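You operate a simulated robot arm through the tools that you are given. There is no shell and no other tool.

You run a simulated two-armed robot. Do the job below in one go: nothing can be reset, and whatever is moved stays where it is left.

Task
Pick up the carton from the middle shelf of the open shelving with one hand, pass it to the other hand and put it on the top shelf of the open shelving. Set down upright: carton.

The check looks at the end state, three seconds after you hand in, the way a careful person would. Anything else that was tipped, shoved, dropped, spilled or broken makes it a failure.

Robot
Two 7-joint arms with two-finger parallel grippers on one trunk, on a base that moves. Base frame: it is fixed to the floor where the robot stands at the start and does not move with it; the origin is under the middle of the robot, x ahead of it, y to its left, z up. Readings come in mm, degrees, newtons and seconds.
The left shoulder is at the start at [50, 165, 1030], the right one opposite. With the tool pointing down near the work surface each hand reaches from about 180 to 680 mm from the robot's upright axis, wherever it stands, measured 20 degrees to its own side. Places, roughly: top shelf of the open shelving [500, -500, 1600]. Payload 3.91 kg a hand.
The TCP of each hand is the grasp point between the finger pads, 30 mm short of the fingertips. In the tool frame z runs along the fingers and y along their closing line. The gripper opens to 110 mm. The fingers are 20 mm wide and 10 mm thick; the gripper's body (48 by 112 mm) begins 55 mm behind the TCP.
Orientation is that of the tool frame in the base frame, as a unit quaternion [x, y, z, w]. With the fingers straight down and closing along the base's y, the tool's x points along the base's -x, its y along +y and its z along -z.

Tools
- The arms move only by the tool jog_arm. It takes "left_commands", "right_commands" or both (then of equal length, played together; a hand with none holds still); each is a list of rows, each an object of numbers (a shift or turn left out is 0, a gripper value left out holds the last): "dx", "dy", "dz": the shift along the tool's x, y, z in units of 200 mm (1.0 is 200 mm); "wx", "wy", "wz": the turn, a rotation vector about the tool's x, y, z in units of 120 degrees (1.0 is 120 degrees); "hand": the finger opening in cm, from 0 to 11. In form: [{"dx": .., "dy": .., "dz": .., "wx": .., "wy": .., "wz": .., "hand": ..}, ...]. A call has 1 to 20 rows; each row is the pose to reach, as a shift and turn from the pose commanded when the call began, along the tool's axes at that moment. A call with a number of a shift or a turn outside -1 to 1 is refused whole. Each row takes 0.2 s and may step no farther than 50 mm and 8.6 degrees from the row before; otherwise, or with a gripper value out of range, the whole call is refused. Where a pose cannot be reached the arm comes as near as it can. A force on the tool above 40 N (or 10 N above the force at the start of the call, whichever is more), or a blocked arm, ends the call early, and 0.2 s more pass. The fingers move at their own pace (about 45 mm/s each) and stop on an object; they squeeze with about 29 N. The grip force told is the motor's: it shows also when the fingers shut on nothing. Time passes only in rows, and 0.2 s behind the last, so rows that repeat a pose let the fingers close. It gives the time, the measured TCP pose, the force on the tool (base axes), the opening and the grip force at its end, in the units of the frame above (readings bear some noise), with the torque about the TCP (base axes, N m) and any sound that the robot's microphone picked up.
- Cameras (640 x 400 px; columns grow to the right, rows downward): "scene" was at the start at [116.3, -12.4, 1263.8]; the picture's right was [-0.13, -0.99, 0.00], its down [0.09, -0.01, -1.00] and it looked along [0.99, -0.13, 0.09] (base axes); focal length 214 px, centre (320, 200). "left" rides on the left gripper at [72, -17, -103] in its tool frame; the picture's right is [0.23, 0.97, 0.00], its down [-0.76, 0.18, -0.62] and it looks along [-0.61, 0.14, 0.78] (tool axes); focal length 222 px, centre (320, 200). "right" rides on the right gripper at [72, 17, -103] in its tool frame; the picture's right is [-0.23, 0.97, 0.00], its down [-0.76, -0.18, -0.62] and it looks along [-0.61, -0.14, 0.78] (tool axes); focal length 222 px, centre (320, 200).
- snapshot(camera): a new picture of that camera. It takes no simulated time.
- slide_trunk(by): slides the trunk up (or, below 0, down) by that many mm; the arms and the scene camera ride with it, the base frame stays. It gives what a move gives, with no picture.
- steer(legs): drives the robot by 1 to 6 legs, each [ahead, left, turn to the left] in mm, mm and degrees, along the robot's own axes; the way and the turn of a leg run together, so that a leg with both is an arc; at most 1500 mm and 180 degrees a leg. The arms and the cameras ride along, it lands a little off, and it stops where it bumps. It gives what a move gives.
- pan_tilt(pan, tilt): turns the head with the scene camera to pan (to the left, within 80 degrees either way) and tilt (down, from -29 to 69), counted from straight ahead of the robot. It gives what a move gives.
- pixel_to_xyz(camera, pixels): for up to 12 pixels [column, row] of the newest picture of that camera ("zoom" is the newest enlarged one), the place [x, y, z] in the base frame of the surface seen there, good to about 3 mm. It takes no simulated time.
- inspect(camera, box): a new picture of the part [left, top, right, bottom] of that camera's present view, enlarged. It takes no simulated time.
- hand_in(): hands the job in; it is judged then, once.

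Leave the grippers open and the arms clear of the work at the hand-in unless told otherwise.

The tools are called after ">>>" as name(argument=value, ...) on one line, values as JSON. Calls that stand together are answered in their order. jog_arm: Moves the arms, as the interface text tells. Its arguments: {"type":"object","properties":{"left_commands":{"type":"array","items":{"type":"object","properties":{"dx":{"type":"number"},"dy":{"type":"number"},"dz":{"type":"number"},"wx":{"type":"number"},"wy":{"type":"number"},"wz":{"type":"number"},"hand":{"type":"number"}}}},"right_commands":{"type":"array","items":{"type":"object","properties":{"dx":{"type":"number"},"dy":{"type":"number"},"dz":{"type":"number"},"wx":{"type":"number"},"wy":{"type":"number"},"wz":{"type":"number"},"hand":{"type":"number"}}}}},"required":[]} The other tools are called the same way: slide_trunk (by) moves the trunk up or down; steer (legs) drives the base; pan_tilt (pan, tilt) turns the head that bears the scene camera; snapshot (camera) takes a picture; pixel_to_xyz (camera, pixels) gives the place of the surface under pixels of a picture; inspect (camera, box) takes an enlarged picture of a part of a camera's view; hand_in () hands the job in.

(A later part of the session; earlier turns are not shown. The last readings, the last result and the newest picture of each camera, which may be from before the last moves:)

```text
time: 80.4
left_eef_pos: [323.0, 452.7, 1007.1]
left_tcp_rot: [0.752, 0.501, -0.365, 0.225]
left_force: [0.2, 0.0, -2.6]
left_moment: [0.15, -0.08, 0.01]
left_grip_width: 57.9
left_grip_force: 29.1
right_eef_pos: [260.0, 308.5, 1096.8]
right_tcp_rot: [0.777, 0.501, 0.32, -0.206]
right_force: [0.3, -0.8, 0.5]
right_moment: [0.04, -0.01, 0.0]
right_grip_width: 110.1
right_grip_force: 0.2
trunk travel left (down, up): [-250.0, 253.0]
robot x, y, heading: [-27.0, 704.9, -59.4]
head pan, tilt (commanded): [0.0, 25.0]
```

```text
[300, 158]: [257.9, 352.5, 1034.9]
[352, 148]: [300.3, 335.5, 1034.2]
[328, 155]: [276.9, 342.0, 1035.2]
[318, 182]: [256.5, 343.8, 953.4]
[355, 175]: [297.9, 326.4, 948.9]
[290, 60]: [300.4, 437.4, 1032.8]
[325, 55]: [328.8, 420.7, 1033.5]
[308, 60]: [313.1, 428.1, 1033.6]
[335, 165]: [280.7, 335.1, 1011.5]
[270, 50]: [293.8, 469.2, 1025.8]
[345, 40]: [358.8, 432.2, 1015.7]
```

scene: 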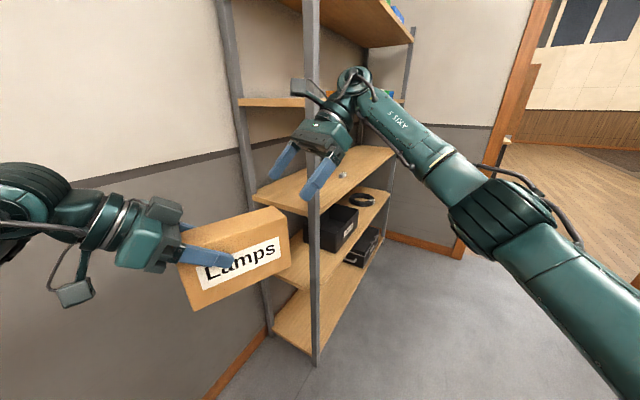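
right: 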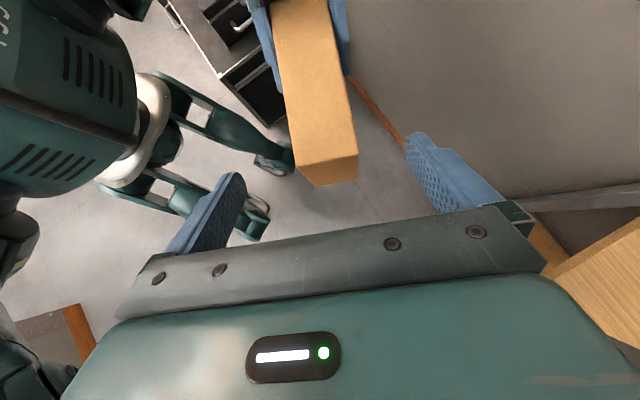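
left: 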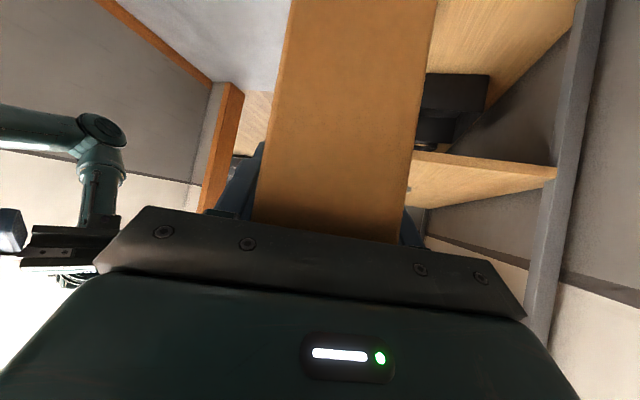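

The carton's end face centre reads (277, 336) and the top z≈1034. The right hand is about 3 mm off laterally. I'll advance 115 mm along the fingers with a 3 mm lateral correction, so the fingers straddle the right end.

>>> jog_arm(right_commands=[{"dy": 0.015, "dz": 0.08, "hand": 11}, {"dy": 0.015, "dz": 0.16, "hand": 11}, {"dy": 0.015, "dz": 0.24, "hand": 11}, {"dy": 0.015, "dz": 0.32, "hand": 11}, {"dy": 0.015, "dz": 0.4, "hand": 11}, {"dy": 0.015, "dz": 0.48, "hand": 11}, {"dy": 0.015, "dz": 0.54, "hand": 11}, {"dy": 0.015, "dz": 0.575, "hand": 11}, {"dy": 0.015, "dz": 0.575, "hand": 11}])

>>> snapshot(camera="right")

>>> inspect(camera="scene", box=[140, 140, 380, 320])

```text
time: 82.4
left_eef_pos: [324.7, 453.4, 1007.5]
left_tcp_rot: [0.752, 0.5, -0.365, 0.224]
left_force: [-0.1, 0.0, -2.6]
left_moment: [0.13, -0.04, -0.04]
left_grip_width: 57.8
left_grip_force: 29.1
right_eef_pos: [293.4, 379.9, 1013.4]
right_tcp_rot: [0.778, 0.499, 0.321, -0.206]
right_force: [-0.1, 0.1, 0.4]
right_moment: [-0.01, -0.01, 0.0]
right_grip_width: 110.3
right_grip_force: 0.0
trunk travel left (down, up): [-250.0, 253.0]
robot x, y, heading: [-25.9, 704.1, -59.4]
head pan, tilt (commanded): [0.0, 25.0]
```

```text
taken
```

right: 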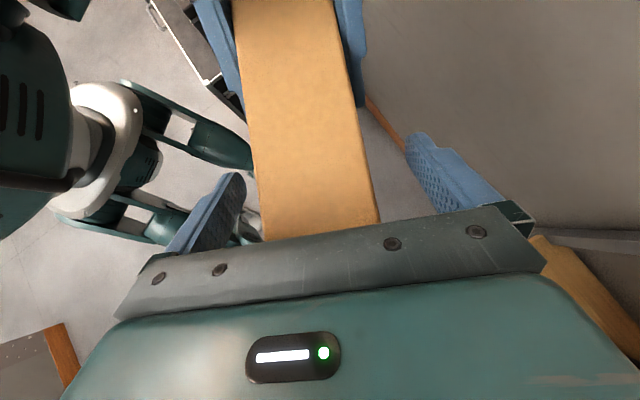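

```text
2.22 times, centred on (260, 230) of scene
```

zoom: 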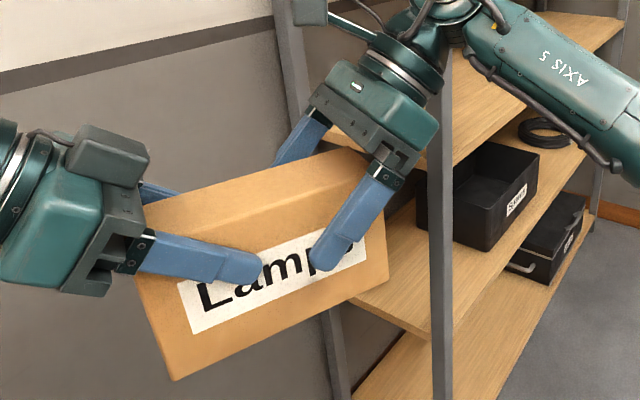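

Both finger pairs now sit on the carton without touching each other. I'll check lateral centring of the right fingers from measured points before closing.

>>> pixel_to_xyz(camera="right", pixels=[[238, 195], [225, 215], [415, 160], [440, 185], [262, 190], [368, 190], [258, 160], [360, 150], [315, 180], [242, 180], [406, 140]])

```text
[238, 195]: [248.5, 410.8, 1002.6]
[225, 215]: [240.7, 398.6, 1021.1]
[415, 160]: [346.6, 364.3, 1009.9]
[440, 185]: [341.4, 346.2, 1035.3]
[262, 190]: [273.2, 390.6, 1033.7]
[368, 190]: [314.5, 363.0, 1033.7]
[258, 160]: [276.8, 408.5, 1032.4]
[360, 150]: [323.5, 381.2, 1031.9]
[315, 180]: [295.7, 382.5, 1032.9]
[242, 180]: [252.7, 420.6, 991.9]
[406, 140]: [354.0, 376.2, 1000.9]
```

The right fingers are centred on the carton to within 1–2 mm. I close the right gripper now while the left keeps holding.

>>> jog_arm(right_commands=[{"hand": 9}, {"hand": 7.5}, {"hand": 6.5}, {"hand": 6}, {"hand": 5.5}, {"hand": 4}, {"hand": 2}, {"hand": 2}, {"hand": 2}, {"hand": 2}, {"hand": 2}])

>>> snapshot(camera="right")

>>> inspect(camera="scene", box=[140, 140, 380, 320])

```text
time: 84.8
left_eef_pos: [324.7, 453.4, 1008.9]
left_tcp_rot: [0.751, 0.501, -0.365, 0.227]
left_force: [13.9, -7.1, -2.4]
left_moment: [-0.18, -0.96, -0.17]
left_grip_width: 57.9
left_grip_force: 28.9
right_eef_pos: [293.6, 381.5, 1014.6]
right_tcp_rot: [0.777, 0.501, 0.321, -0.207]
right_force: [-14.6, 7.9, 0.7]
right_moment: [0.34, 0.94, 1.42]
right_grip_width: 58.8
right_grip_force: 29.2
trunk travel left (down, up): [-250.0, 253.0]
robot x, y, heading: [-27.2, 706.2, -59.5]
head pan, tilt (commanded): [0.0, 25.0]
```

```text
taken
```

right: 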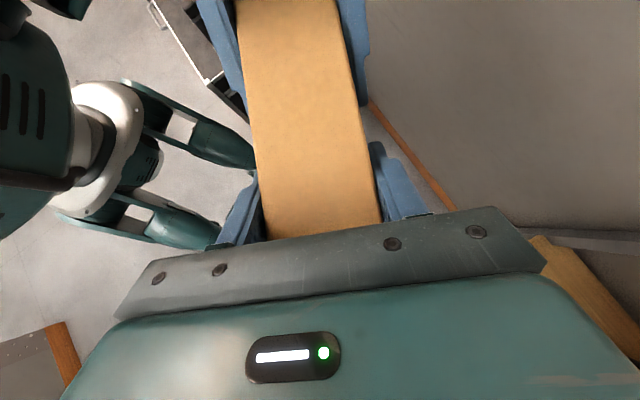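

```text
2.22 times, centred on (260, 230) of scene
```

zoom: 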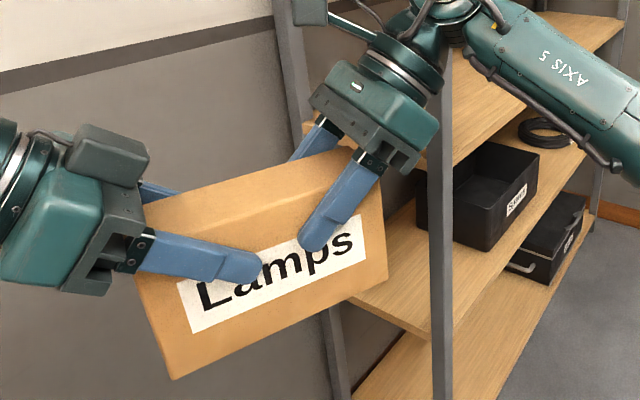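

Both hands now hold the carton, at 29 N each. They push about 16 N against each other sideways. I'll ease that with a 2 mm shift of the right hand along its −y before releasing.

>>> jog_arm(right_commands=[{"dy": -0.005}, {"dy": -0.01}, {"dy": -0.01}])

```text
time: 85.6
left_eef_pos: [324.0, 454.3, 1007.7]
left_tcp_rot: [0.752, 0.501, -0.365, 0.226]
left_force: [7.4, -1.3, -1.7]
left_moment: [-0.5, -0.99, -0.55]
left_grip_width: 58.0
left_grip_force: 28.8
right_eef_pos: [292.7, 380.4, 1013.4]
right_tcp_rot: [0.779, 0.499, 0.321, -0.205]
right_force: [-7.4, 1.8, 0.2]
right_moment: [0.51, 1.03, 1.13]
right_grip_width: 58.9
right_grip_force: 29.7
trunk travel left (down, up): [-250.0, 253.0]
robot x, y, heading: [-25.4, 704.5, -59.7]
head pan, tilt (commanded): [0.0, 25.0]
```

That halved the side force. I'll shift 2 mm more and then open the left gripper while the right holds.

>>> jog_arm(left_commands=[{"hand": 2}, {"hand": 2}, {"hand": 5.5}, {"hand": 6.5}, {"hand": 8}, {"hand": 9.5}, {"hand": 10.5}, {"hand": 10.5}, {"hand": 10.5}], right_commands=[{"dy": -0.005}, {"dy": -0.01}, {"dy": -0.01}, {"dy": -0.01}, {"dy": -0.01}, {"dy": -0.01}, {"dy": -0.01}, {"dy": -0.01}, {"dy": -0.01}])

>>> snapshot(camera="right")

>>> inspect(camera="scene", box=[140, 140, 380, 320])

```text
time: 87.6
left_eef_pos: [323.3, 453.7, 1007.5]
left_tcp_rot: [0.752, 0.501, -0.365, 0.225]
left_force: [0.8, 0.4, -0.8]
left_moment: [-0.01, 0.0, -0.01]
left_grip_width: 104.9
left_grip_force: 0.1
right_eef_pos: [290.9, 382.0, 1014.2]
right_tcp_rot: [0.777, 0.5, 0.321, -0.206]
right_force: [-0.7, 1.2, -1.1]
right_moment: [-0.09, 0.02, 0.0]
right_grip_width: 57.9
right_grip_force: 29.2
trunk travel left (down, up): [-250.0, 253.0]
robot x, y, heading: [-32.2, 706.0, -59.4]
head pan, tilt (commanded): [0.0, 25.0]
```

```text
taken
```

right: 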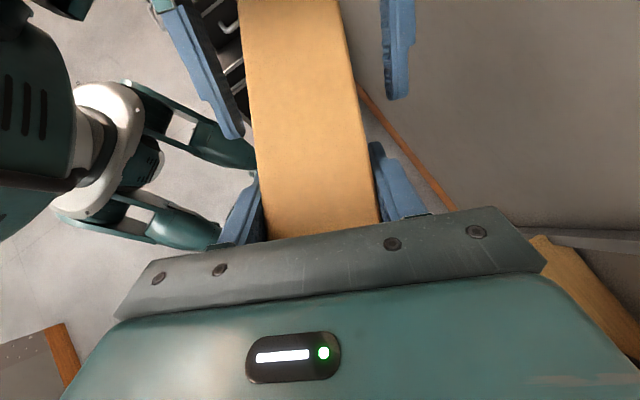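

```text
2.22 times, centred on (260, 230) of scene
```

zoom: 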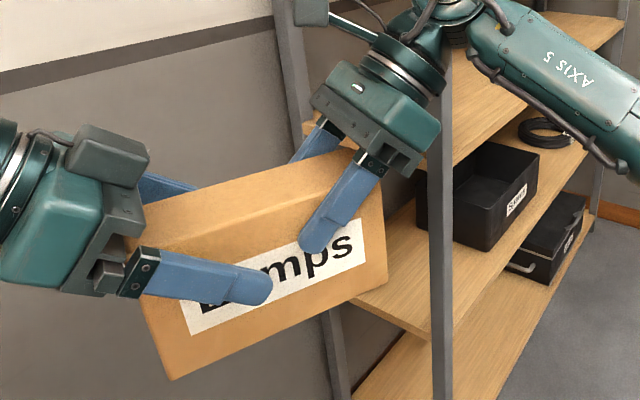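

The right hand holds the carton alone and the left fingers are clear on both sides. I'll withdraw the left hand 100 mm straight back along its fingers.

>>> jog_arm(left_commands=[{"dz": -0.08}, {"dz": -0.16}, {"dz": -0.24}, {"dz": -0.32}, {"dz": -0.4}, {"dz": -0.5}, {"dz": -0.5}])

>>> inspect(camera="scene", box=[100, 120, 380, 320])

>>> pixel_to_xyz(camera="zoom", pixels=[[300, 190], [400, 170], [350, 190], [270, 205], [410, 290], [250, 330], [270, 250], [390, 180]])

```text
time: 89.2
left_eef_pos: [357.2, 524.7, 1070.8]
left_tcp_rot: [0.752, 0.501, -0.365, 0.224]
left_force: [0.8, -0.3, 0.2]
left_moment: [0.01, -0.02, 0.02]
left_grip_width: 105.0
left_grip_force: 0.0
right_eef_pos: [290.1, 384.2, 1014.0]
right_tcp_rot: [0.777, 0.5, 0.322, -0.206]
right_force: [-0.2, -0.2, 0.1]
right_moment: [-0.16, 0.04, -0.04]
right_grip_width: 58.0
right_grip_force: 29.4
trunk travel left (down, up): [-250.0, 253.0]
robot x, y, heading: [-27.1, 705.0, -59.3]
head pan, tilt (commanded): [0.0, 25.0]
```

```text
2.00 times, centred on (240, 220) of scene
```

zoom: 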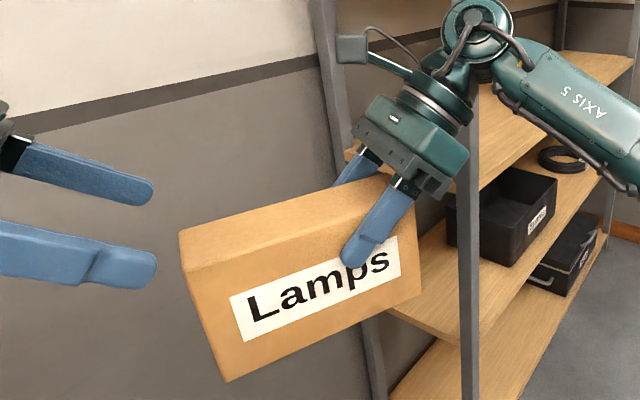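

```text
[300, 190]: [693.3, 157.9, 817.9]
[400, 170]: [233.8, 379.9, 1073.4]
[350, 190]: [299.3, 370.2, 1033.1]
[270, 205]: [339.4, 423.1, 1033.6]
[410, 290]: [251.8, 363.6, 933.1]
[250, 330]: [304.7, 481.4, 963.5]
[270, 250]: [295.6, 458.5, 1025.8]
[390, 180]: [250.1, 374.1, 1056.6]
```

The carton hangs level in the right hand, with the top at z≈1033 at both ends. Before driving to the shelf front I want the footprint of my own base. It shows at the left of the right camera picture, so I'll measure its leg tips.

>>> snapshot(camera="right")

>>> pixel_to_xyz(camera="right", pixels=[[245, 160], [200, 145], [205, 235], [150, 225], [100, 100], [80, 210], [180, 130], [150, 160], [310, 150], [360, 160], [330, 20], [265, 20]])

```text
taken
```

right: 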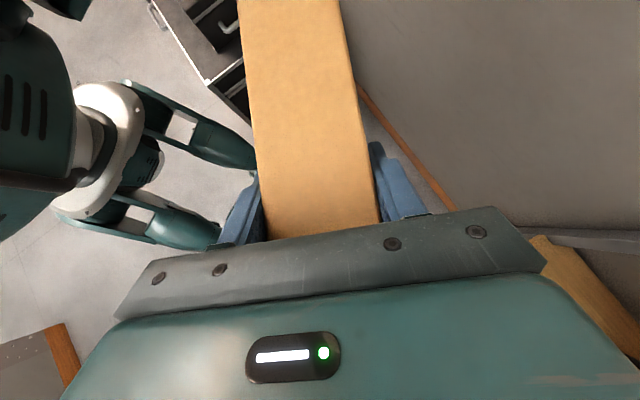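

```text
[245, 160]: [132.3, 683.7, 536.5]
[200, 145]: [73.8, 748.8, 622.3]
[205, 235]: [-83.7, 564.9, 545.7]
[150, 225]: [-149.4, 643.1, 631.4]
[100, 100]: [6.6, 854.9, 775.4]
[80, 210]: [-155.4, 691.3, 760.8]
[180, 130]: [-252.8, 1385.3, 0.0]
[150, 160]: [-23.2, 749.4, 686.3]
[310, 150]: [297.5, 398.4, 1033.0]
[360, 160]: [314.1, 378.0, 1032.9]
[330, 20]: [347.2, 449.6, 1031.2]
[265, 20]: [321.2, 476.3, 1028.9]
```

My base is narrow, with the legs within about 130 mm to each side. The carton is stable in the right hand. I'll now tuck the left arm back to a tool-down pose close to my left side, so it stays clear of the shelving.

>>> jog_arm(left_commands=[{"dx": 0.0512, "dy": -0.0374, "dz": -0.0099, "wx": -0.0187, "wy": 0.0355, "wz": -0.0392}, {"dx": 0.1024, "dy": -0.0747, "dz": -0.0198, "wx": -0.0373, "wy": 0.071, "wz": -0.0783}, {"dx": 0.1535, "dy": -0.1121, "dz": -0.0297, "wx": -0.056, "wy": 0.1065, "wz": -0.1175}, {"dx": 0.2047, "dy": -0.1495, "dz": -0.0396, "wx": -0.0747, "wy": 0.142, "wz": -0.1566}, {"dx": 0.2559, "dy": -0.1868, "dz": -0.0495, "wx": -0.0933, "wy": 0.1775, "wz": -0.1958}, {"dx": 0.3071, "dy": -0.2242, "dz": -0.0595, "wx": -0.112, "wy": 0.2129, "wz": -0.2349}, {"dx": 0.3583, "dy": -0.2615, "dz": -0.0694, "wx": -0.1306, "wy": 0.2484, "wz": -0.2741}, {"dx": 0.4095, "dy": -0.2989, "dz": -0.0793, "wx": -0.1493, "wy": 0.2839, "wz": -0.3132}, {"dx": 0.4606, "dy": -0.3363, "dz": -0.0892, "wx": -0.168, "wy": 0.3194, "wz": -0.3524}, {"dx": 0.5118, "dy": -0.3736, "dz": -0.0991, "wx": -0.1866, "wy": 0.3549, "wz": -0.3915}, {"dx": 0.563, "dy": -0.411, "dz": -0.109, "wx": -0.2053, "wy": 0.3904, "wz": -0.4307}, {"dx": 0.563, "dy": -0.411, "dz": -0.109, "wx": -0.2053, "wy": 0.3904, "wz": -0.4307}])

>>> snapshot(camera="scene")

```text
time: 91.8
left_eef_pos: [315.7, 640.5, 999.3]
left_tcp_rot: [0.484, 0.875, 0.001, -0.015]
left_force: [1.3, 0.7, 0.0]
left_moment: [-0.01, 0.02, -0.02]
left_grip_width: 105.1
left_grip_force: 0.0
right_eef_pos: [291.0, 382.0, 1014.1]
right_tcp_rot: [0.777, 0.5, 0.322, -0.206]
right_force: [-0.8, 0.7, 0.8]
right_moment: [-0.12, 0.05, 0.01]
right_grip_width: 57.9
right_grip_force: 29.4
trunk travel left (down, up): [-250.0, 253.0]
robot x, y, heading: [-27.0, 705.5, -59.7]
head pan, tilt (commanded): [0.0, 25.0]
```

```text
taken
```

scene: 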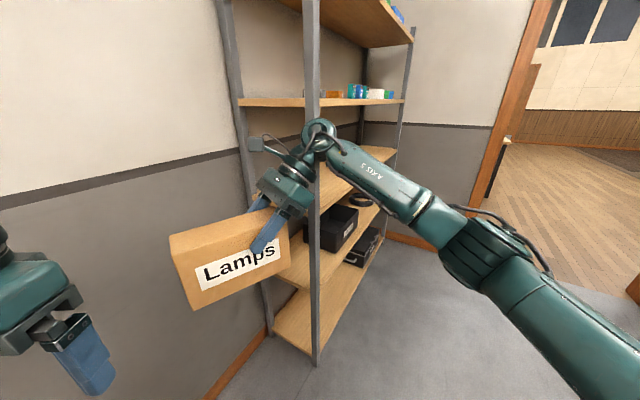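

The left arm is tucked. Next I swing the right hand with the carton from pointing left-back to pointing nearly forward (about 20° left of ahead). The turn is purely about the vertical, so the carton stays upright, and I move it in front of the right shoulder.

>>> jog_arm(right_commands=[{"dx": -0.0419, "dy": -0.046, "dz": -0.0417, "wx": -0.0439, "wz": 0.0441}, {"dx": -0.0838, "dy": -0.0919, "dz": -0.0834, "wx": -0.0877, "wz": 0.0882}, {"dx": -0.1257, "dy": -0.1379, "dz": -0.125, "wx": -0.1316, "wz": 0.1324}, {"dx": -0.1676, "dy": -0.1839, "dz": -0.1667, "wx": -0.1754, "wz": 0.1765}, {"dx": -0.2095, "dy": -0.2298, "dz": -0.2084, "wx": -0.2193, "wz": 0.2206}, {"dx": -0.2514, "dy": -0.2758, "dz": -0.2501, "wx": -0.2631, "wz": 0.2647}, {"dx": -0.2933, "dy": -0.3218, "dz": -0.2918, "wx": -0.307, "wz": 0.3089}, {"dx": -0.3351, "dy": -0.3677, "dz": -0.3334, "wx": -0.3509, "wz": 0.353}, {"dx": -0.377, "dy": -0.4137, "dz": -0.3751, "wx": -0.3947, "wz": 0.3971}, {"dx": -0.4189, "dy": -0.4596, "dz": -0.4168, "wx": -0.4386, "wz": 0.4412}, {"dx": -0.4608, "dy": -0.5056, "dz": -0.4585, "wx": -0.4824, "wz": 0.4853}, {"dx": -0.5027, "dy": -0.5516, "dz": -0.5001, "wx": -0.5263, "wz": 0.5295}, {"dx": -0.5446, "dy": -0.5975, "dz": -0.5418, "wx": -0.5701, "wz": 0.5736}, {"dx": -0.5865, "dy": -0.6435, "dz": -0.5835, "wx": -0.614, "wz": 0.6177}, {"dx": -0.5865, "dy": -0.6435, "dz": -0.5835, "wx": -0.614, "wz": 0.6177}])

>>> snapshot(camera="scene")

>>> snapshot(camera="right")

```text
time: 95.0
left_eef_pos: [316.5, 639.3, 998.8]
left_tcp_rot: [0.484, 0.875, -0.001, -0.014]
left_force: [0.1, -0.1, -0.6]
left_moment: [0.0, -0.01, 0.03]
left_grip_width: 105.2
left_grip_force: 0.1
right_eef_pos: [104.9, 284.7, 1013.7]
right_tcp_rot: [0.871, -0.31, 0.36, 0.128]
right_force: [-0.2, -0.4, -0.6]
right_moment: [0.08, 0.08, 0.0]
right_grip_width: 57.9
right_grip_force: 28.9
trunk travel left (down, up): [-250.0, 253.0]
robot x, y, heading: [-27.9, 705.6, -59.4]
head pan, tilt (commanded): [0.0, 25.0]
```

```text
taken
```

scene: 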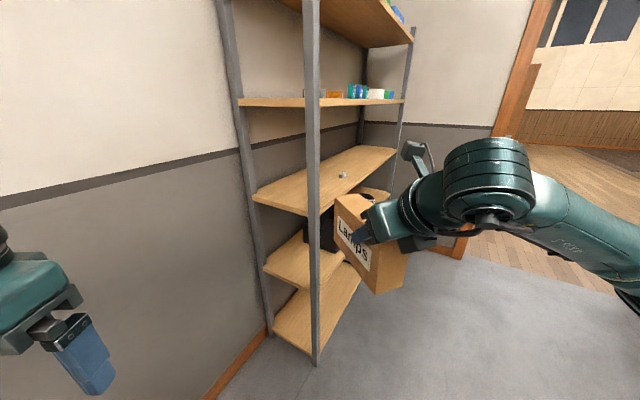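

```text
taken
```

right: 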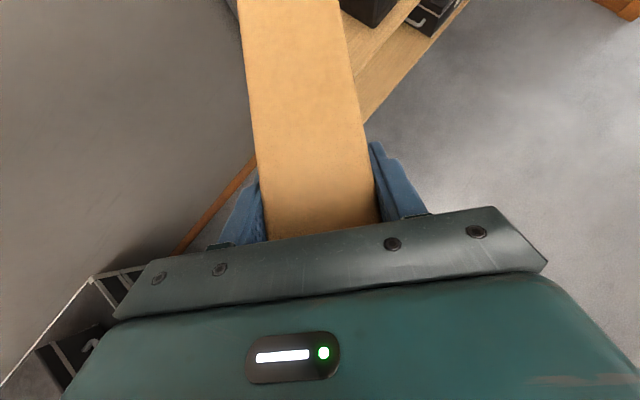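

The swing worked and the carton now points forward in the right hand. Before driving on I want to understand what blocked me earlier, so I look to the right again now that the arm posture has changed.

>>> pan_tilt(pan=-80, tilt=30)

>>> snapshot(camera="scene")

>>> pan_tilt(pan=80, tilt=30)

>>> snapshot(camera="scene")

```text
time: 96.5
left_eef_pos: [315.5, 639.7, 999.0]
left_tcp_rot: [0.484, 0.875, 0.001, -0.013]
left_force: [-0.3, -0.5, -0.4]
left_moment: [0.0, 0.0, 0.02]
left_grip_width: 105.0
left_grip_force: 0.0
right_eef_pos: [104.7, 284.0, 1014.8]
right_tcp_rot: [0.871, -0.309, 0.361, 0.127]
right_force: [-0.1, -0.9, 0.5]
right_moment: [0.08, 0.12, 0.0]
right_grip_width: 58.0
right_grip_force: 28.8
trunk travel left (down, up): [-250.0, 253.0]
robot x, y, heading: [-26.7, 709.4, -59.2]
head pan, tilt (commanded): [-80.0, 30.0]
```

```text
taken
```

scene: 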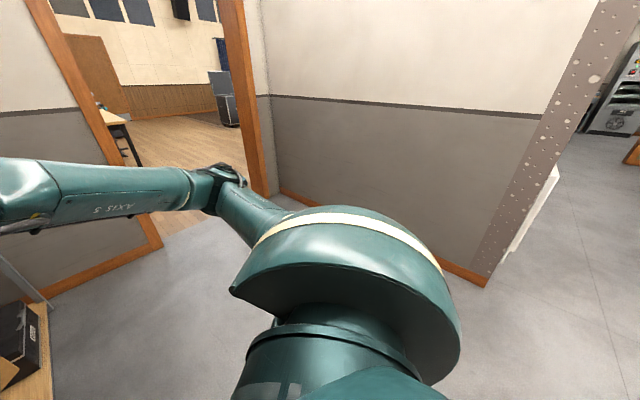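

```text
time: 99.0
left_eef_pos: [315.6, 640.4, 999.1]
left_tcp_rot: [0.484, 0.875, 0.0, -0.014]
left_force: [0.2, -0.1, 0.3]
left_moment: [0.03, 0.02, 0.01]
left_grip_width: 105.0
left_grip_force: 0.1
right_eef_pos: [105.9, 286.6, 1014.0]
right_tcp_rot: [0.871, -0.309, 0.36, 0.127]
right_force: [-0.3, -0.5, 0.1]
right_moment: [0.08, 0.09, 0.01]
right_grip_width: 57.7
right_grip_force: 29.1
trunk travel left (down, up): [-250.0, 253.0]
robot x, y, heading: [-23.8, 703.2, -59.5]
head pan, tilt (commanded): [80.0, 30.0]
```

```text
taken
```

scene: 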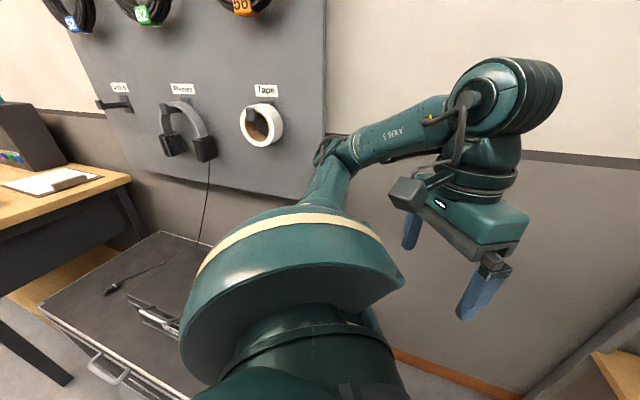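

On the left there's a low dark cart (top with a screwdriver) close behind me. I'll measure its outline; it may be what I touched.

>>> pixel_to_xyz(camera="scene", pixels=[[45, 306], [160, 233], [120, 345], [170, 385], [105, 375], [110, 290], [170, 320], [185, 260], [60, 345], [20, 350], [80, 310], [155, 315]])

```text
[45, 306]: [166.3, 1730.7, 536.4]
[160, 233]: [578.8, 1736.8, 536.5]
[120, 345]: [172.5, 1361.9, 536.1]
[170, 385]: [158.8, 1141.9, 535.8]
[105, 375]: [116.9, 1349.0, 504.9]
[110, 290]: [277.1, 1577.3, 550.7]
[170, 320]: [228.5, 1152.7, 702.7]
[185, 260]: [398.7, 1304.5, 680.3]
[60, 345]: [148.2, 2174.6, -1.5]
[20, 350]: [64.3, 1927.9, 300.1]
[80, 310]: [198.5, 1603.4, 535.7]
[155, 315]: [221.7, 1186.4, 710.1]
```

The cart's front face is at x≈160 from y≈966 on, so my base probably just grazed its corner. The right side should be free. I'll look at the floor ahead-right, in front of the shelving, before driving there.

>>> pan_tilt(pan=-50, tilt=45)

>>> snapshot(camera="scene")

>>> pixel_to_xyz(camera="scene", pixels=[[60, 300], [100, 200], [60, 380], [150, 100], [200, 150], [300, 60], [250, 250], [20, 200], [400, 100], [500, 120]])

```text
time: 101.1
left_eef_pos: [315.8, 639.9, 998.6]
left_tcp_rot: [0.484, 0.875, 0.0, -0.013]
left_force: [0.2, -0.4, 0.1]
left_moment: [0.0, 0.02, 0.0]
left_grip_width: 105.0
left_grip_force: 0.0
right_eef_pos: [104.7, 285.7, 1015.6]
right_tcp_rot: [0.871, -0.309, 0.36, 0.127]
right_force: [0.2, 0.0, 0.0]
right_moment: [0.09, 0.05, 0.0]
right_grip_width: 57.9
right_grip_force: 29.1
trunk travel left (down, up): [-250.0, 253.0]
robot x, y, heading: [-27.8, 704.1, -59.4]
head pan, tilt (commanded): [-50.0, 45.0]
```

```text
taken
```

scene: 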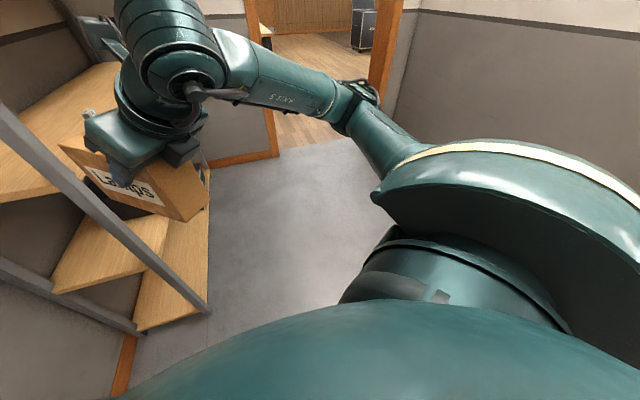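

```text
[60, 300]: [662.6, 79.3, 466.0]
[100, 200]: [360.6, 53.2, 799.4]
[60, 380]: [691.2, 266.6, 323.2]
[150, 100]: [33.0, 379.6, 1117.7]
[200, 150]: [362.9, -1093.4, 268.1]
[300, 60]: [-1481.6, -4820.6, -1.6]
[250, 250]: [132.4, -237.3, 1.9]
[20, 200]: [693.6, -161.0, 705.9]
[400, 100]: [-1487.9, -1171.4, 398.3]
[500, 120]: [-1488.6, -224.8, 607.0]
```

The floor in front of the shelving looks free. I'll drive in two moderate legs, keeping the heading so that both hands stay well in front of the shelving, to about (−210, −50).

>>> steer(legs=[[172, -208, 0]])

>>> snapshot(camera="right")

```text
time: 103.5
left_eef_pos: [223.8, 389.4, 998.9]
left_tcp_rot: [0.485, 0.874, 0.001, -0.013]
left_force: [-0.1, 0.6, -0.1]
left_moment: [0.0, 0.0, 0.03]
left_grip_width: 104.9
left_grip_force: 0.1
right_eef_pos: [13.1, 35.1, 1013.6]
right_tcp_rot: [0.871, -0.31, 0.36, 0.127]
right_force: [-0.2, -1.0, -0.1]
right_moment: [0.08, 0.11, -0.02]
right_grip_width: 58.1
right_grip_force: 28.6
trunk travel left (down, up): [-250.0, 253.0]
robot x, y, heading: [-117.9, 454.2, -59.5]
head pan, tilt (commanded): [-50.0, 45.0]
```

```text
taken
```

right: 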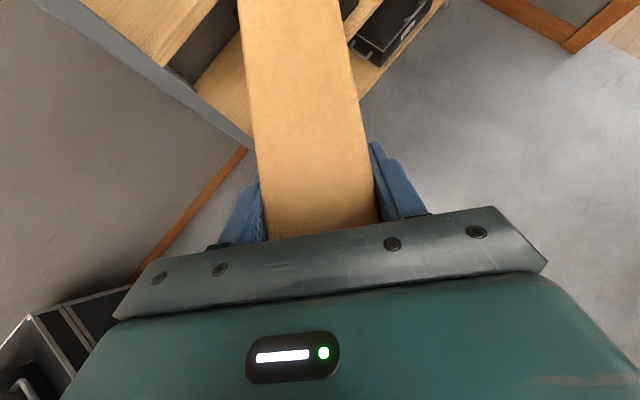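

That leg went freely and the carton is steady. The next leg goes to about (−210, −60).

>>> steer(legs=[[200, -170, 0], [190, -165, 0]])

>>> pan_tilt(pan=0, tilt=25)

>>> snapshot(camera="scene")

```text
time: 107.1
left_eef_pos: [140.5, -76.9, 1000.2]
left_tcp_rot: [0.471, 0.882, -0.001, -0.013]
left_force: [0.6, 0.0, 0.3]
left_moment: [0.04, 0.03, -0.01]
left_grip_width: 105.2
left_grip_force: 0.0
right_eef_pos: [-72.2, -433.9, 1015.2]
right_tcp_rot: [0.872, -0.306, 0.36, 0.127]
right_force: [0.5, 0.1, -2.4]
right_moment: [0.08, 0.12, 0.01]
right_grip_width: 58.3
right_grip_force: 28.7
trunk travel left (down, up): [-250.0, 253.0]
robot x, y, heading: [-206.8, -17.7, -59.0]
head pan, tilt (commanded): [-50.0, 45.0]
stopped in leg 2: the robot was blocked; the commanded pose is now the measured one
```

```text
time: 108.3
left_eef_pos: [139.2, -76.8, 1000.2]
left_tcp_rot: [0.472, 0.882, -0.001, -0.012]
left_force: [-0.1, 0.0, -0.4]
left_moment: [-0.01, 0.01, -0.04]
left_grip_width: 104.8
left_grip_force: 0.1
right_eef_pos: [-72.1, -432.6, 1015.9]
right_tcp_rot: [0.871, -0.306, 0.362, 0.127]
right_force: [-0.1, -0.3, -4.1]
right_moment: [0.07, 0.07, -0.01]
right_grip_width: 57.9
right_grip_force: 29.4
trunk travel left (down, up): [-250.0, 253.0]
robot x, y, heading: [-203.0, -16.3, -59.0]
head pan, tilt (commanded): [0.0, 25.0]
```

```text
taken
```

scene: 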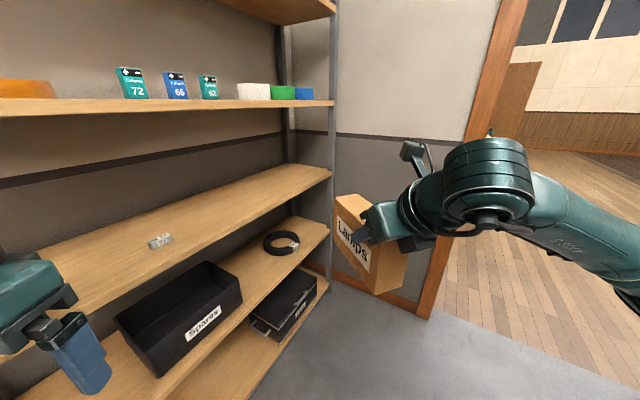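

The base was blocked again, about 35 mm short of the goal, and nothing is visible ahead from the head. The right wrist camera looks nearly straight down, so I'll use it to look at the floor around my base.

>>> snapshot(camera="right")

>>> snapshot(camera="left")

```text
taken
```

right: 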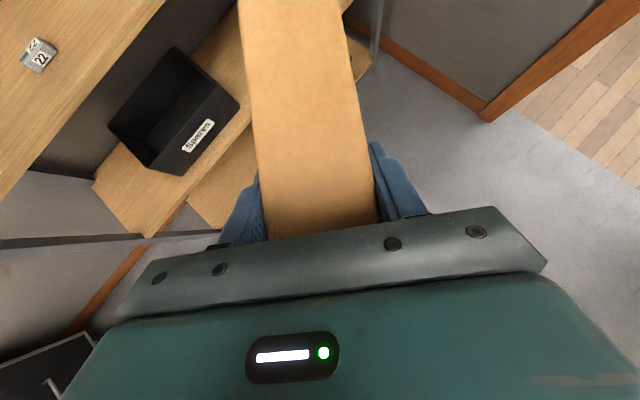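

```text
taken
```

left: 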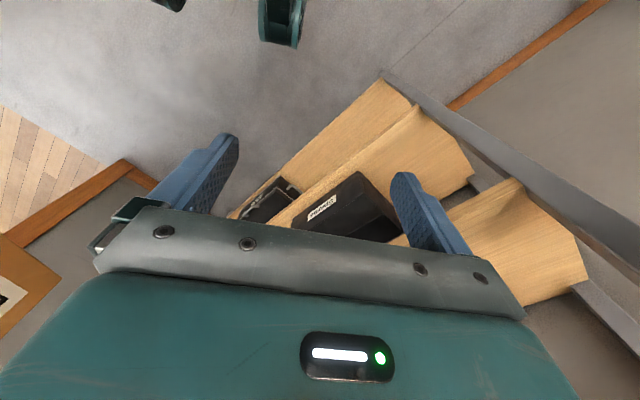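

The left camera shows clear floor between me and the shelving. I'll look to the right side from here with the head.

>>> pan_tilt(pan=-80, tilt=40)

>>> snapshot(camera="scene")

>>> pan_tilt(pan=80, tilt=40)

>>> snapshot(camera="scene")

```text
time: 109.8
left_eef_pos: [138.4, -75.0, 1000.9]
left_tcp_rot: [0.471, 0.882, -0.002, -0.012]
left_force: [1.1, 0.2, 0.0]
left_moment: [0.01, -0.02, 0.02]
left_grip_width: 105.1
left_grip_force: 0.0
right_eef_pos: [-73.1, -433.4, 1016.6]
right_tcp_rot: [0.872, -0.306, 0.361, 0.127]
right_force: [0.2, -0.3, -2.8]
right_moment: [0.09, 0.08, 0.01]
right_grip_width: 57.8
right_grip_force: 29.1
trunk travel left (down, up): [-250.0, 253.0]
robot x, y, heading: [-206.2, -17.5, -59.2]
head pan, tilt (commanded): [-80.0, 40.0]
```

```text
taken
```

scene: 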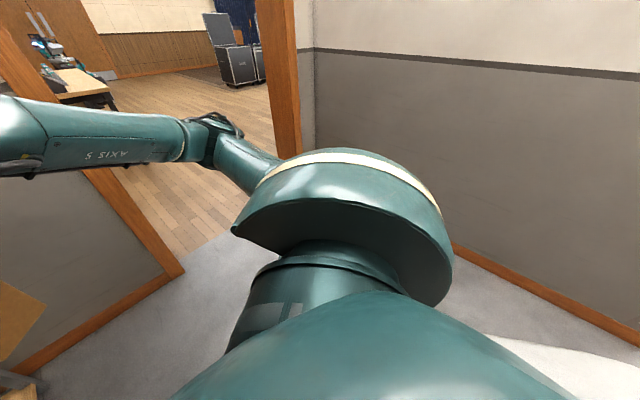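

```text
time: 112.3
left_eef_pos: [137.8, -75.6, 1000.7]
left_tcp_rot: [0.471, 0.882, -0.001, -0.012]
left_force: [0.2, -0.5, 0.0]
left_moment: [0.0, 0.0, 0.0]
left_grip_width: 104.8
left_grip_force: 0.1
right_eef_pos: [-73.5, -433.1, 1015.4]
right_tcp_rot: [0.871, -0.306, 0.361, 0.128]
right_force: [-0.4, -0.7, -3.2]
right_moment: [0.03, 0.08, 0.02]
right_grip_width: 57.8
right_grip_force: 29.3
trunk travel left (down, up): [-250.0, 253.0]
robot x, y, heading: [-205.5, -17.1, -59.1]
head pan, tilt (commanded): [80.0, 40.0]
```

```text
taken
```

scene: 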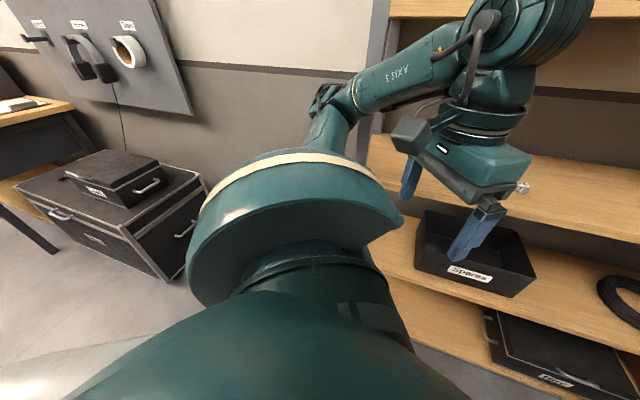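

Nothing near shows on either side. In the left wrist picture a green thing at (282, 20) stands near my base. I'll measure whether it is my own foot and get the floor points around it.

>>> pixel_to_xyz(camera="left", pixels=[[282, 12], [282, 40], [268, 15], [298, 20], [170, 3], [200, 60], [120, 60], [350, 50], [60, 100], [240, 100]])

>>> inspect(camera="left", box=[100, 0, 420, 160])

```text
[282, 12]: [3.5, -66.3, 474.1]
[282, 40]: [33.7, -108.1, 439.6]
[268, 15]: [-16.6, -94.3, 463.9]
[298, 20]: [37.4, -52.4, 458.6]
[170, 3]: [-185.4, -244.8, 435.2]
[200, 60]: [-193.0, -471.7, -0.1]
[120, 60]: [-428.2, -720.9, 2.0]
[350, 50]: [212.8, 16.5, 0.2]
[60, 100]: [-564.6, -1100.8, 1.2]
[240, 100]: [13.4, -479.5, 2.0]
```

```text
2.00 times, centred on (260, 80) of left
```

zoom: 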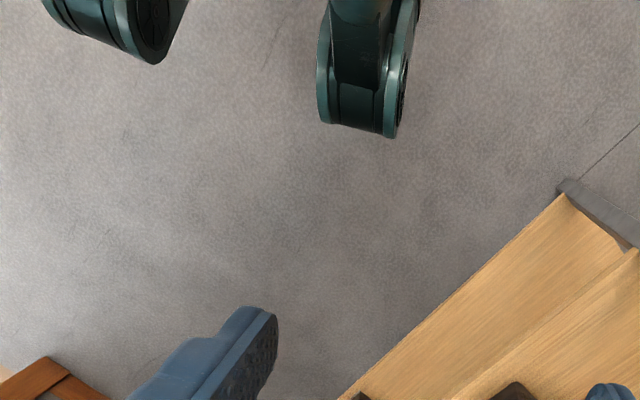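

Those are my own knees, and the floor around them is clear, so nothing visible is being pushed. I'll step a little further from the shelving (80 mm to my right) so the carton clears it when I turn.

>>> steer(legs=[[0, -80, 0]])

```text
time: 113.6
left_eef_pos: [72.0, -120.1, 999.6]
left_tcp_rot: [0.473, 0.881, 0.0, -0.015]
left_force: [0.1, -0.2, -0.1]
left_moment: [0.04, 0.01, 0.02]
left_grip_width: 105.1
left_grip_force: 0.0
right_eef_pos: [-139.3, -477.6, 1014.0]
right_tcp_rot: [0.872, -0.308, 0.359, 0.127]
right_force: [-1.3, 0.5, -3.0]
right_moment: [0.06, 0.09, 0.02]
right_grip_width: 57.7
right_grip_force: 29.1
trunk travel left (down, up): [-250.0, 253.0]
robot x, y, heading: [-275.4, -58.9, -58.8]
head pan, tilt (commanded): [80.0, 40.0]
```

That moved freely. Next I turn left 74° to face the shelving at about +15°; the carton's reach stays some 80 mm short of the shelf front.

>>> steer(legs=[[0, 0, 74]])

>>> pan_tilt(pan=-20, tilt=10)

>>> snapshot(camera="scene")

```text
time: 117.2
left_eef_pos: [-110.1, 252.9, 999.4]
left_tcp_rot: [-0.139, 0.99, -0.008, -0.011]
left_force: [0.2, 1.0, -0.1]
left_moment: [-0.01, 0.02, 0.0]
left_grip_width: 105.1
left_grip_force: 0.0
right_eef_pos: [165.1, -56.2, 1013.7]
right_tcp_rot: [0.885, 0.268, 0.364, -0.11]
right_force: [-0.2, 0.0, -3.1]
right_moment: [-0.11, 0.08, -0.01]
right_grip_width: 57.9
right_grip_force: 29.0
trunk travel left (down, up): [-250.0, 253.0]
robot x, y, heading: [-276.6, -56.1, 13.5]
head pan, tilt (commanded): [80.0, 40.0]
```

```text
time: 118.9
left_eef_pos: [-111.8, 253.5, 999.7]
left_tcp_rot: [-0.139, 0.99, -0.008, -0.011]
left_force: [-0.6, -0.8, -0.3]
left_moment: [-0.01, 0.0, -0.04]
left_grip_width: 105.1
left_grip_force: 0.0
right_eef_pos: [166.4, -56.4, 1013.3]
right_tcp_rot: [0.885, 0.268, 0.365, -0.11]
right_force: [-0.4, -0.8, -1.7]
right_moment: [-0.04, 0.1, 0.01]
right_grip_width: 58.0
right_grip_force: 29.3
trunk travel left (down, up): [-250.0, 253.0]
robot x, y, heading: [-273.8, -60.4, 13.6]
head pan, tilt (commanded): [-20.0, 10.0]
```

```text
taken
```

scene: 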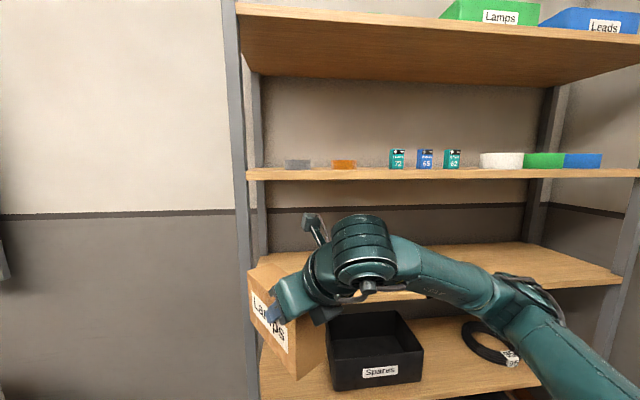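

I face the shelving. The top shelf holds a green "Lamps" bin and a blue "Leads" bin on its right half, and its left half looks empty. I'll raise the trunk fully here, clear of the shelving.

>>> slide_trunk(by=250)

>>> snapshot(camera="scene")

```text
time: 121.5
left_eef_pos: [-111.5, 252.9, 1250.0]
left_tcp_rot: [-0.139, 0.99, -0.008, -0.012]
left_force: [0.1, -0.4, 0.9]
left_moment: [-0.02, 0.01, 0.03]
left_grip_width: 105.0
left_grip_force: 0.0
right_eef_pos: [165.4, -56.9, 1263.3]
right_tcp_rot: [0.885, 0.268, 0.364, -0.11]
right_force: [0.0, -0.1, -3.2]
right_moment: [-0.05, 0.15, 0.01]
right_grip_width: 58.0
right_grip_force: 29.0
trunk travel left (down, up): [-500.0, 3.0]
robot x, y, heading: [-273.0, -57.7, 13.4]
head pan, tilt (commanded): [-20.0, 10.0]
```

```text
taken
```

scene: 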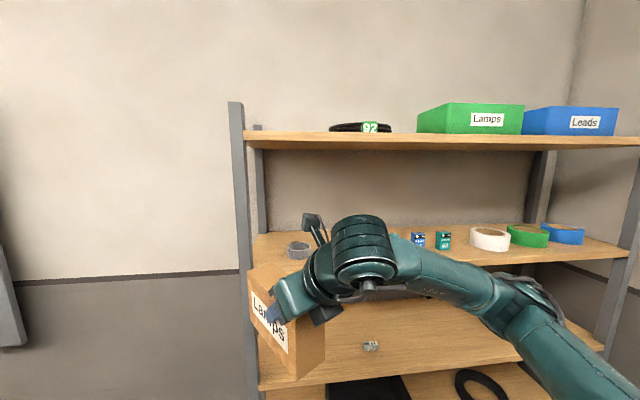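

With the camera higher I now see a cable coil "92" on the top shelf at (360, 127), beside the green bin. I'll measure these items and the shelf edge to find the free spot.

>>> inspect(camera="scene", box=[220, 80, 460, 230])

>>> pixel_to_xyz(camera="scene", pixels=[[332, 128], [345, 124], [370, 127], [388, 126], [420, 120], [260, 136], [300, 136], [350, 137], [260, 145], [237, 105], [520, 115], [258, 128]])

```text
2.67 times, centred on (340, 155) of scene
```

zoom: 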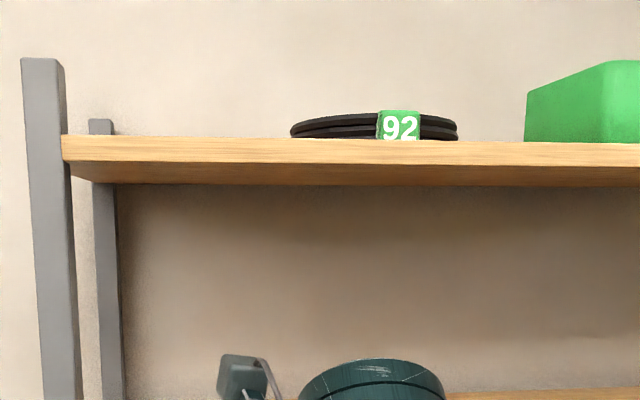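

```text
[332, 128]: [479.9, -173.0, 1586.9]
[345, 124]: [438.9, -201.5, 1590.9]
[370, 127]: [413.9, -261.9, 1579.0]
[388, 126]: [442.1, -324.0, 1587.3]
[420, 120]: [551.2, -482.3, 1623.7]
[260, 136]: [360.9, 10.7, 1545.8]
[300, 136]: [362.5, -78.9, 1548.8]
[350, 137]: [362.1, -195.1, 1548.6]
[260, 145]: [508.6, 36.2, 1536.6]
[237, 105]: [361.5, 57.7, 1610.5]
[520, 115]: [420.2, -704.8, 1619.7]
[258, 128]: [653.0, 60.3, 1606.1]
```

The coil spans y≈−170 to −330 and the green bin starts at −478. The front-left post is at y≈40–79 and stands up to z≈1610. So the free spot is y≈0 to −120, and I'll aim for the carton centre at about y −60. Next I raise the right hand in front of me, well clear of the shelving, and turn it straight ahead.

>>> jog_arm(right_commands=[{"dx": 0.0556, "dy": 0.0366, "dz": -0.1207, "wx": -0.0147, "wz": 0.0148}, {"dx": 0.1112, "dy": 0.0731, "dz": -0.2414, "wx": -0.0293, "wz": 0.0296}, {"dx": 0.1668, "dy": 0.1097, "dz": -0.3621, "wx": -0.044, "wz": 0.0444}, {"dx": 0.2224, "dy": 0.1462, "dz": -0.4828, "wx": -0.0586, "wz": 0.0592}, {"dx": 0.2779, "dy": 0.1828, "dz": -0.6035, "wx": -0.0733, "wz": 0.0739}, {"dx": 0.3335, "dy": 0.2193, "dz": -0.7242, "wx": -0.0879, "wz": 0.0887}, {"dx": 0.3891, "dy": 0.2559, "dz": -0.8449, "wx": -0.1026, "wz": 0.1035}, {"dx": 0.4447, "dy": 0.2924, "dz": -0.9656, "wx": -0.1172, "wz": 0.1183}, {"dx": 0.4447, "dy": 0.2924, "dz": -0.9656, "wx": -0.1172, "wz": 0.1183}])

>>> snapshot(camera="scene")

>>> snapshot(camera="right")

```text
time: 123.5
left_eef_pos: [-110.6, 251.6, 1249.0]
left_tcp_rot: [-0.139, 0.99, -0.008, -0.01]
left_force: [-0.4, -0.7, 0.5]
left_moment: [0.01, 0.03, 0.01]
left_grip_width: 105.3
left_grip_force: 0.1
right_eef_pos: [138.4, -146.2, 1464.9]
right_tcp_rot: [0.918, 0.111, 0.377, -0.047]
right_force: [0.4, 0.6, -2.6]
right_moment: [-0.05, 0.12, 0.0]
right_grip_width: 58.0
right_grip_force: 29.2
trunk travel left (down, up): [-500.0, 3.0]
robot x, y, heading: [-272.9, -61.8, 13.4]
head pan, tilt (commanded): [-20.0, 10.0]
```

```text
taken
```

scene: 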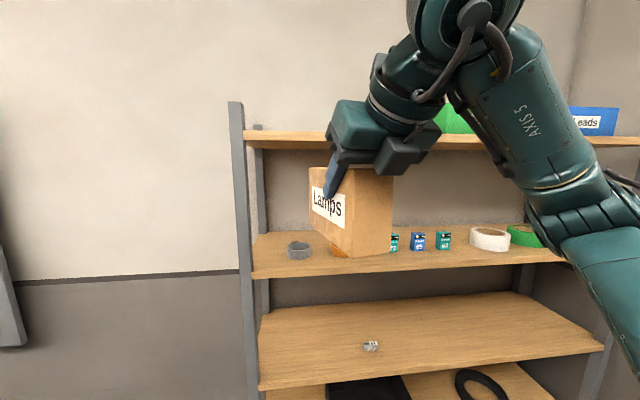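

```text
taken
```

right: 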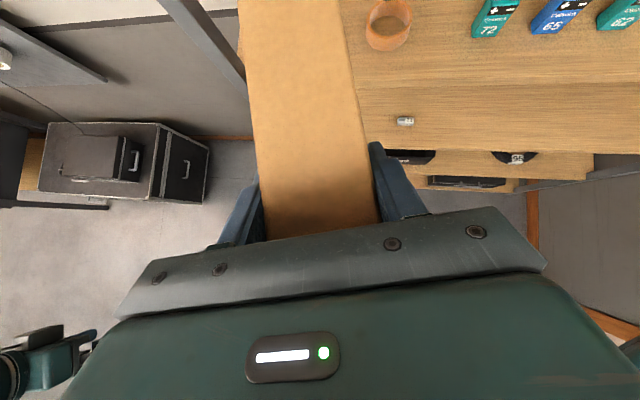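

The carton rises steadily. I'll go up another 200 mm.

>>> jog_arm(right_commands=[{"dx": 0.0878, "dz": -0.0888}, {"dx": 0.1757, "dz": -0.1775}, {"dx": 0.2635, "dz": -0.2663}, {"dx": 0.3513, "dz": -0.355}, {"dx": 0.4391, "dz": -0.4438}, {"dx": 0.527, "dz": -0.5325}, {"dx": 0.6148, "dz": -0.6213}, {"dx": 0.7026, "dz": -0.71}, {"dx": 0.7026, "dz": -0.71}])

>>> snapshot(camera="scene")

>>> snapshot(camera="right")

```text
time: 125.5
left_eef_pos: [-111.8, 252.4, 1250.1]
left_tcp_rot: [-0.139, 0.99, -0.009, -0.012]
left_force: [0.4, 1.1, 0.1]
left_moment: [0.01, 0.01, -0.02]
left_grip_width: 105.2
left_grip_force: 0.2
right_eef_pos: [139.3, -147.1, 1664.9]
right_tcp_rot: [0.918, 0.111, 0.377, -0.046]
right_force: [0.1, -0.1, -3.0]
right_moment: [-0.02, 0.13, -0.01]
right_grip_width: 57.6
right_grip_force: 29.3
trunk travel left (down, up): [-500.0, 3.0]
robot x, y, heading: [-274.3, -56.8, 13.4]
head pan, tilt (commanded): [-20.0, 10.0]
```

```text
taken
```

scene: 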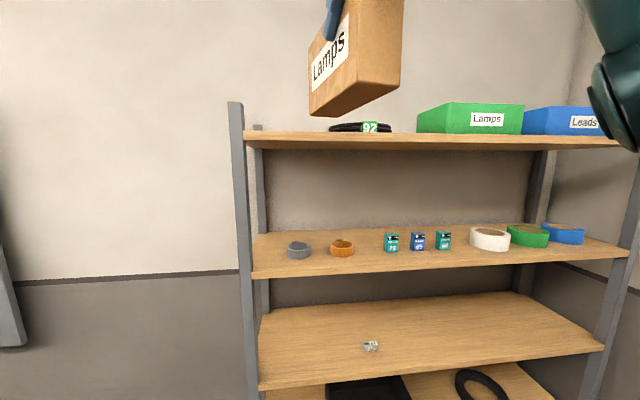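

```text
taken
```

right: 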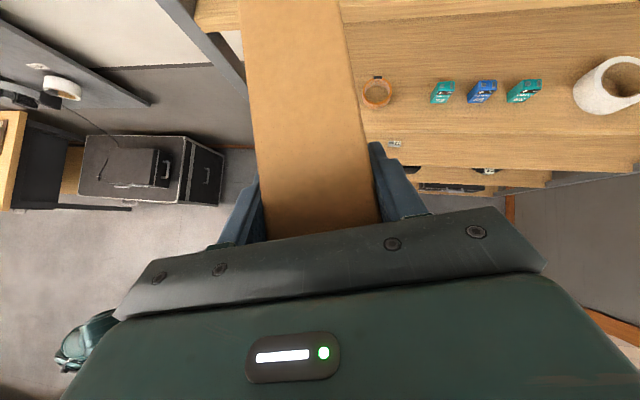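

The hand reaches 1665 fine. I'll measure where the right elbow is, since it will come close to the shelving when I drive in, and raise the hand another 35 mm.

>>> pixel_to_xyz(camera="scene", pixels=[[615, 60], [600, 100], [625, 120], [590, 85], [610, 20], [635, 140], [350, 100], [315, 110], [395, 85], [372, 15], [300, 133], [350, 133]])

>>> jog_arm(right_commands=[{"dx": 0.041, "dz": -0.0414}, {"dx": 0.082, "dz": -0.0828}, {"dx": 0.123, "dz": -0.1243}, {"dx": 0.123, "dz": -0.1243}])

>>> pan_tilt(pan=-45, tilt=-10)

>>> snapshot(camera="scene")

```text
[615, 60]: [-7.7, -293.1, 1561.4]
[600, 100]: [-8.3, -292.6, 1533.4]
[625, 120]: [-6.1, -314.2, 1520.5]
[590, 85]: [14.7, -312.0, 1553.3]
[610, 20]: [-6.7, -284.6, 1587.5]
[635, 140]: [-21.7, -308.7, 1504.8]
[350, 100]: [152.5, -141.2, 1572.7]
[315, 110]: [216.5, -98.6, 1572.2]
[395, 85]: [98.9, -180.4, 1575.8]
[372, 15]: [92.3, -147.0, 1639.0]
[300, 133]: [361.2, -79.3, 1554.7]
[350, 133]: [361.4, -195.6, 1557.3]
```

```text
time: 126.5
left_eef_pos: [-111.9, 252.8, 1250.1]
left_tcp_rot: [-0.139, 0.99, -0.009, -0.011]
left_force: [0.0, -0.3, -0.3]
left_moment: [0.0, 0.0, -0.02]
left_grip_width: 104.9
left_grip_force: 0.1
right_eef_pos: [140.2, -147.2, 1698.6]
right_tcp_rot: [0.918, 0.111, 0.378, -0.047]
right_force: [-0.3, -0.1, -3.0]
right_moment: [-0.01, 0.12, -0.03]
right_grip_width: 58.0
right_grip_force: 28.9
trunk travel left (down, up): [-500.0, 3.0]
robot x, y, heading: [-270.5, -62.7, 13.5]
head pan, tilt (commanded): [-20.0, 10.0]
```

```text
time: 127.4
left_eef_pos: [-111.9, 252.7, 1250.5]
left_tcp_rot: [-0.139, 0.99, -0.009, -0.01]
left_force: [-0.6, -0.1, -0.1]
left_moment: [0.02, -0.06, -0.02]
left_grip_width: 104.9
left_grip_force: 0.0
right_eef_pos: [139.3, -145.4, 1698.7]
right_tcp_rot: [0.918, 0.11, 0.378, -0.046]
right_force: [-1.1, -0.3, -2.7]
right_moment: [-0.01, 0.09, 0.0]
right_grip_width: 58.2
right_grip_force: 28.4
trunk travel left (down, up): [-500.0, 3.0]
robot x, y, heading: [-274.2, -59.0, 13.3]
head pan, tilt (commanded): [-45.0, -10.0]
```

```text
taken
```

scene: 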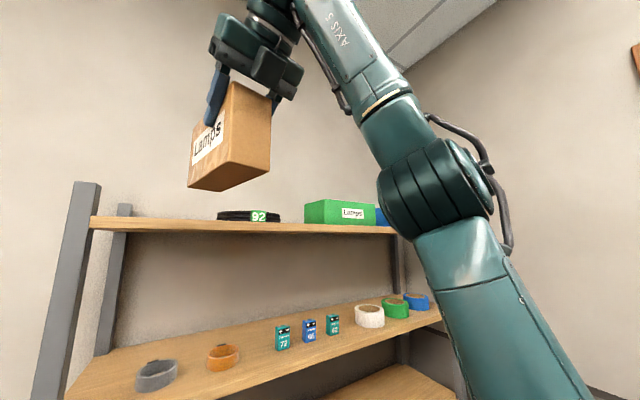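

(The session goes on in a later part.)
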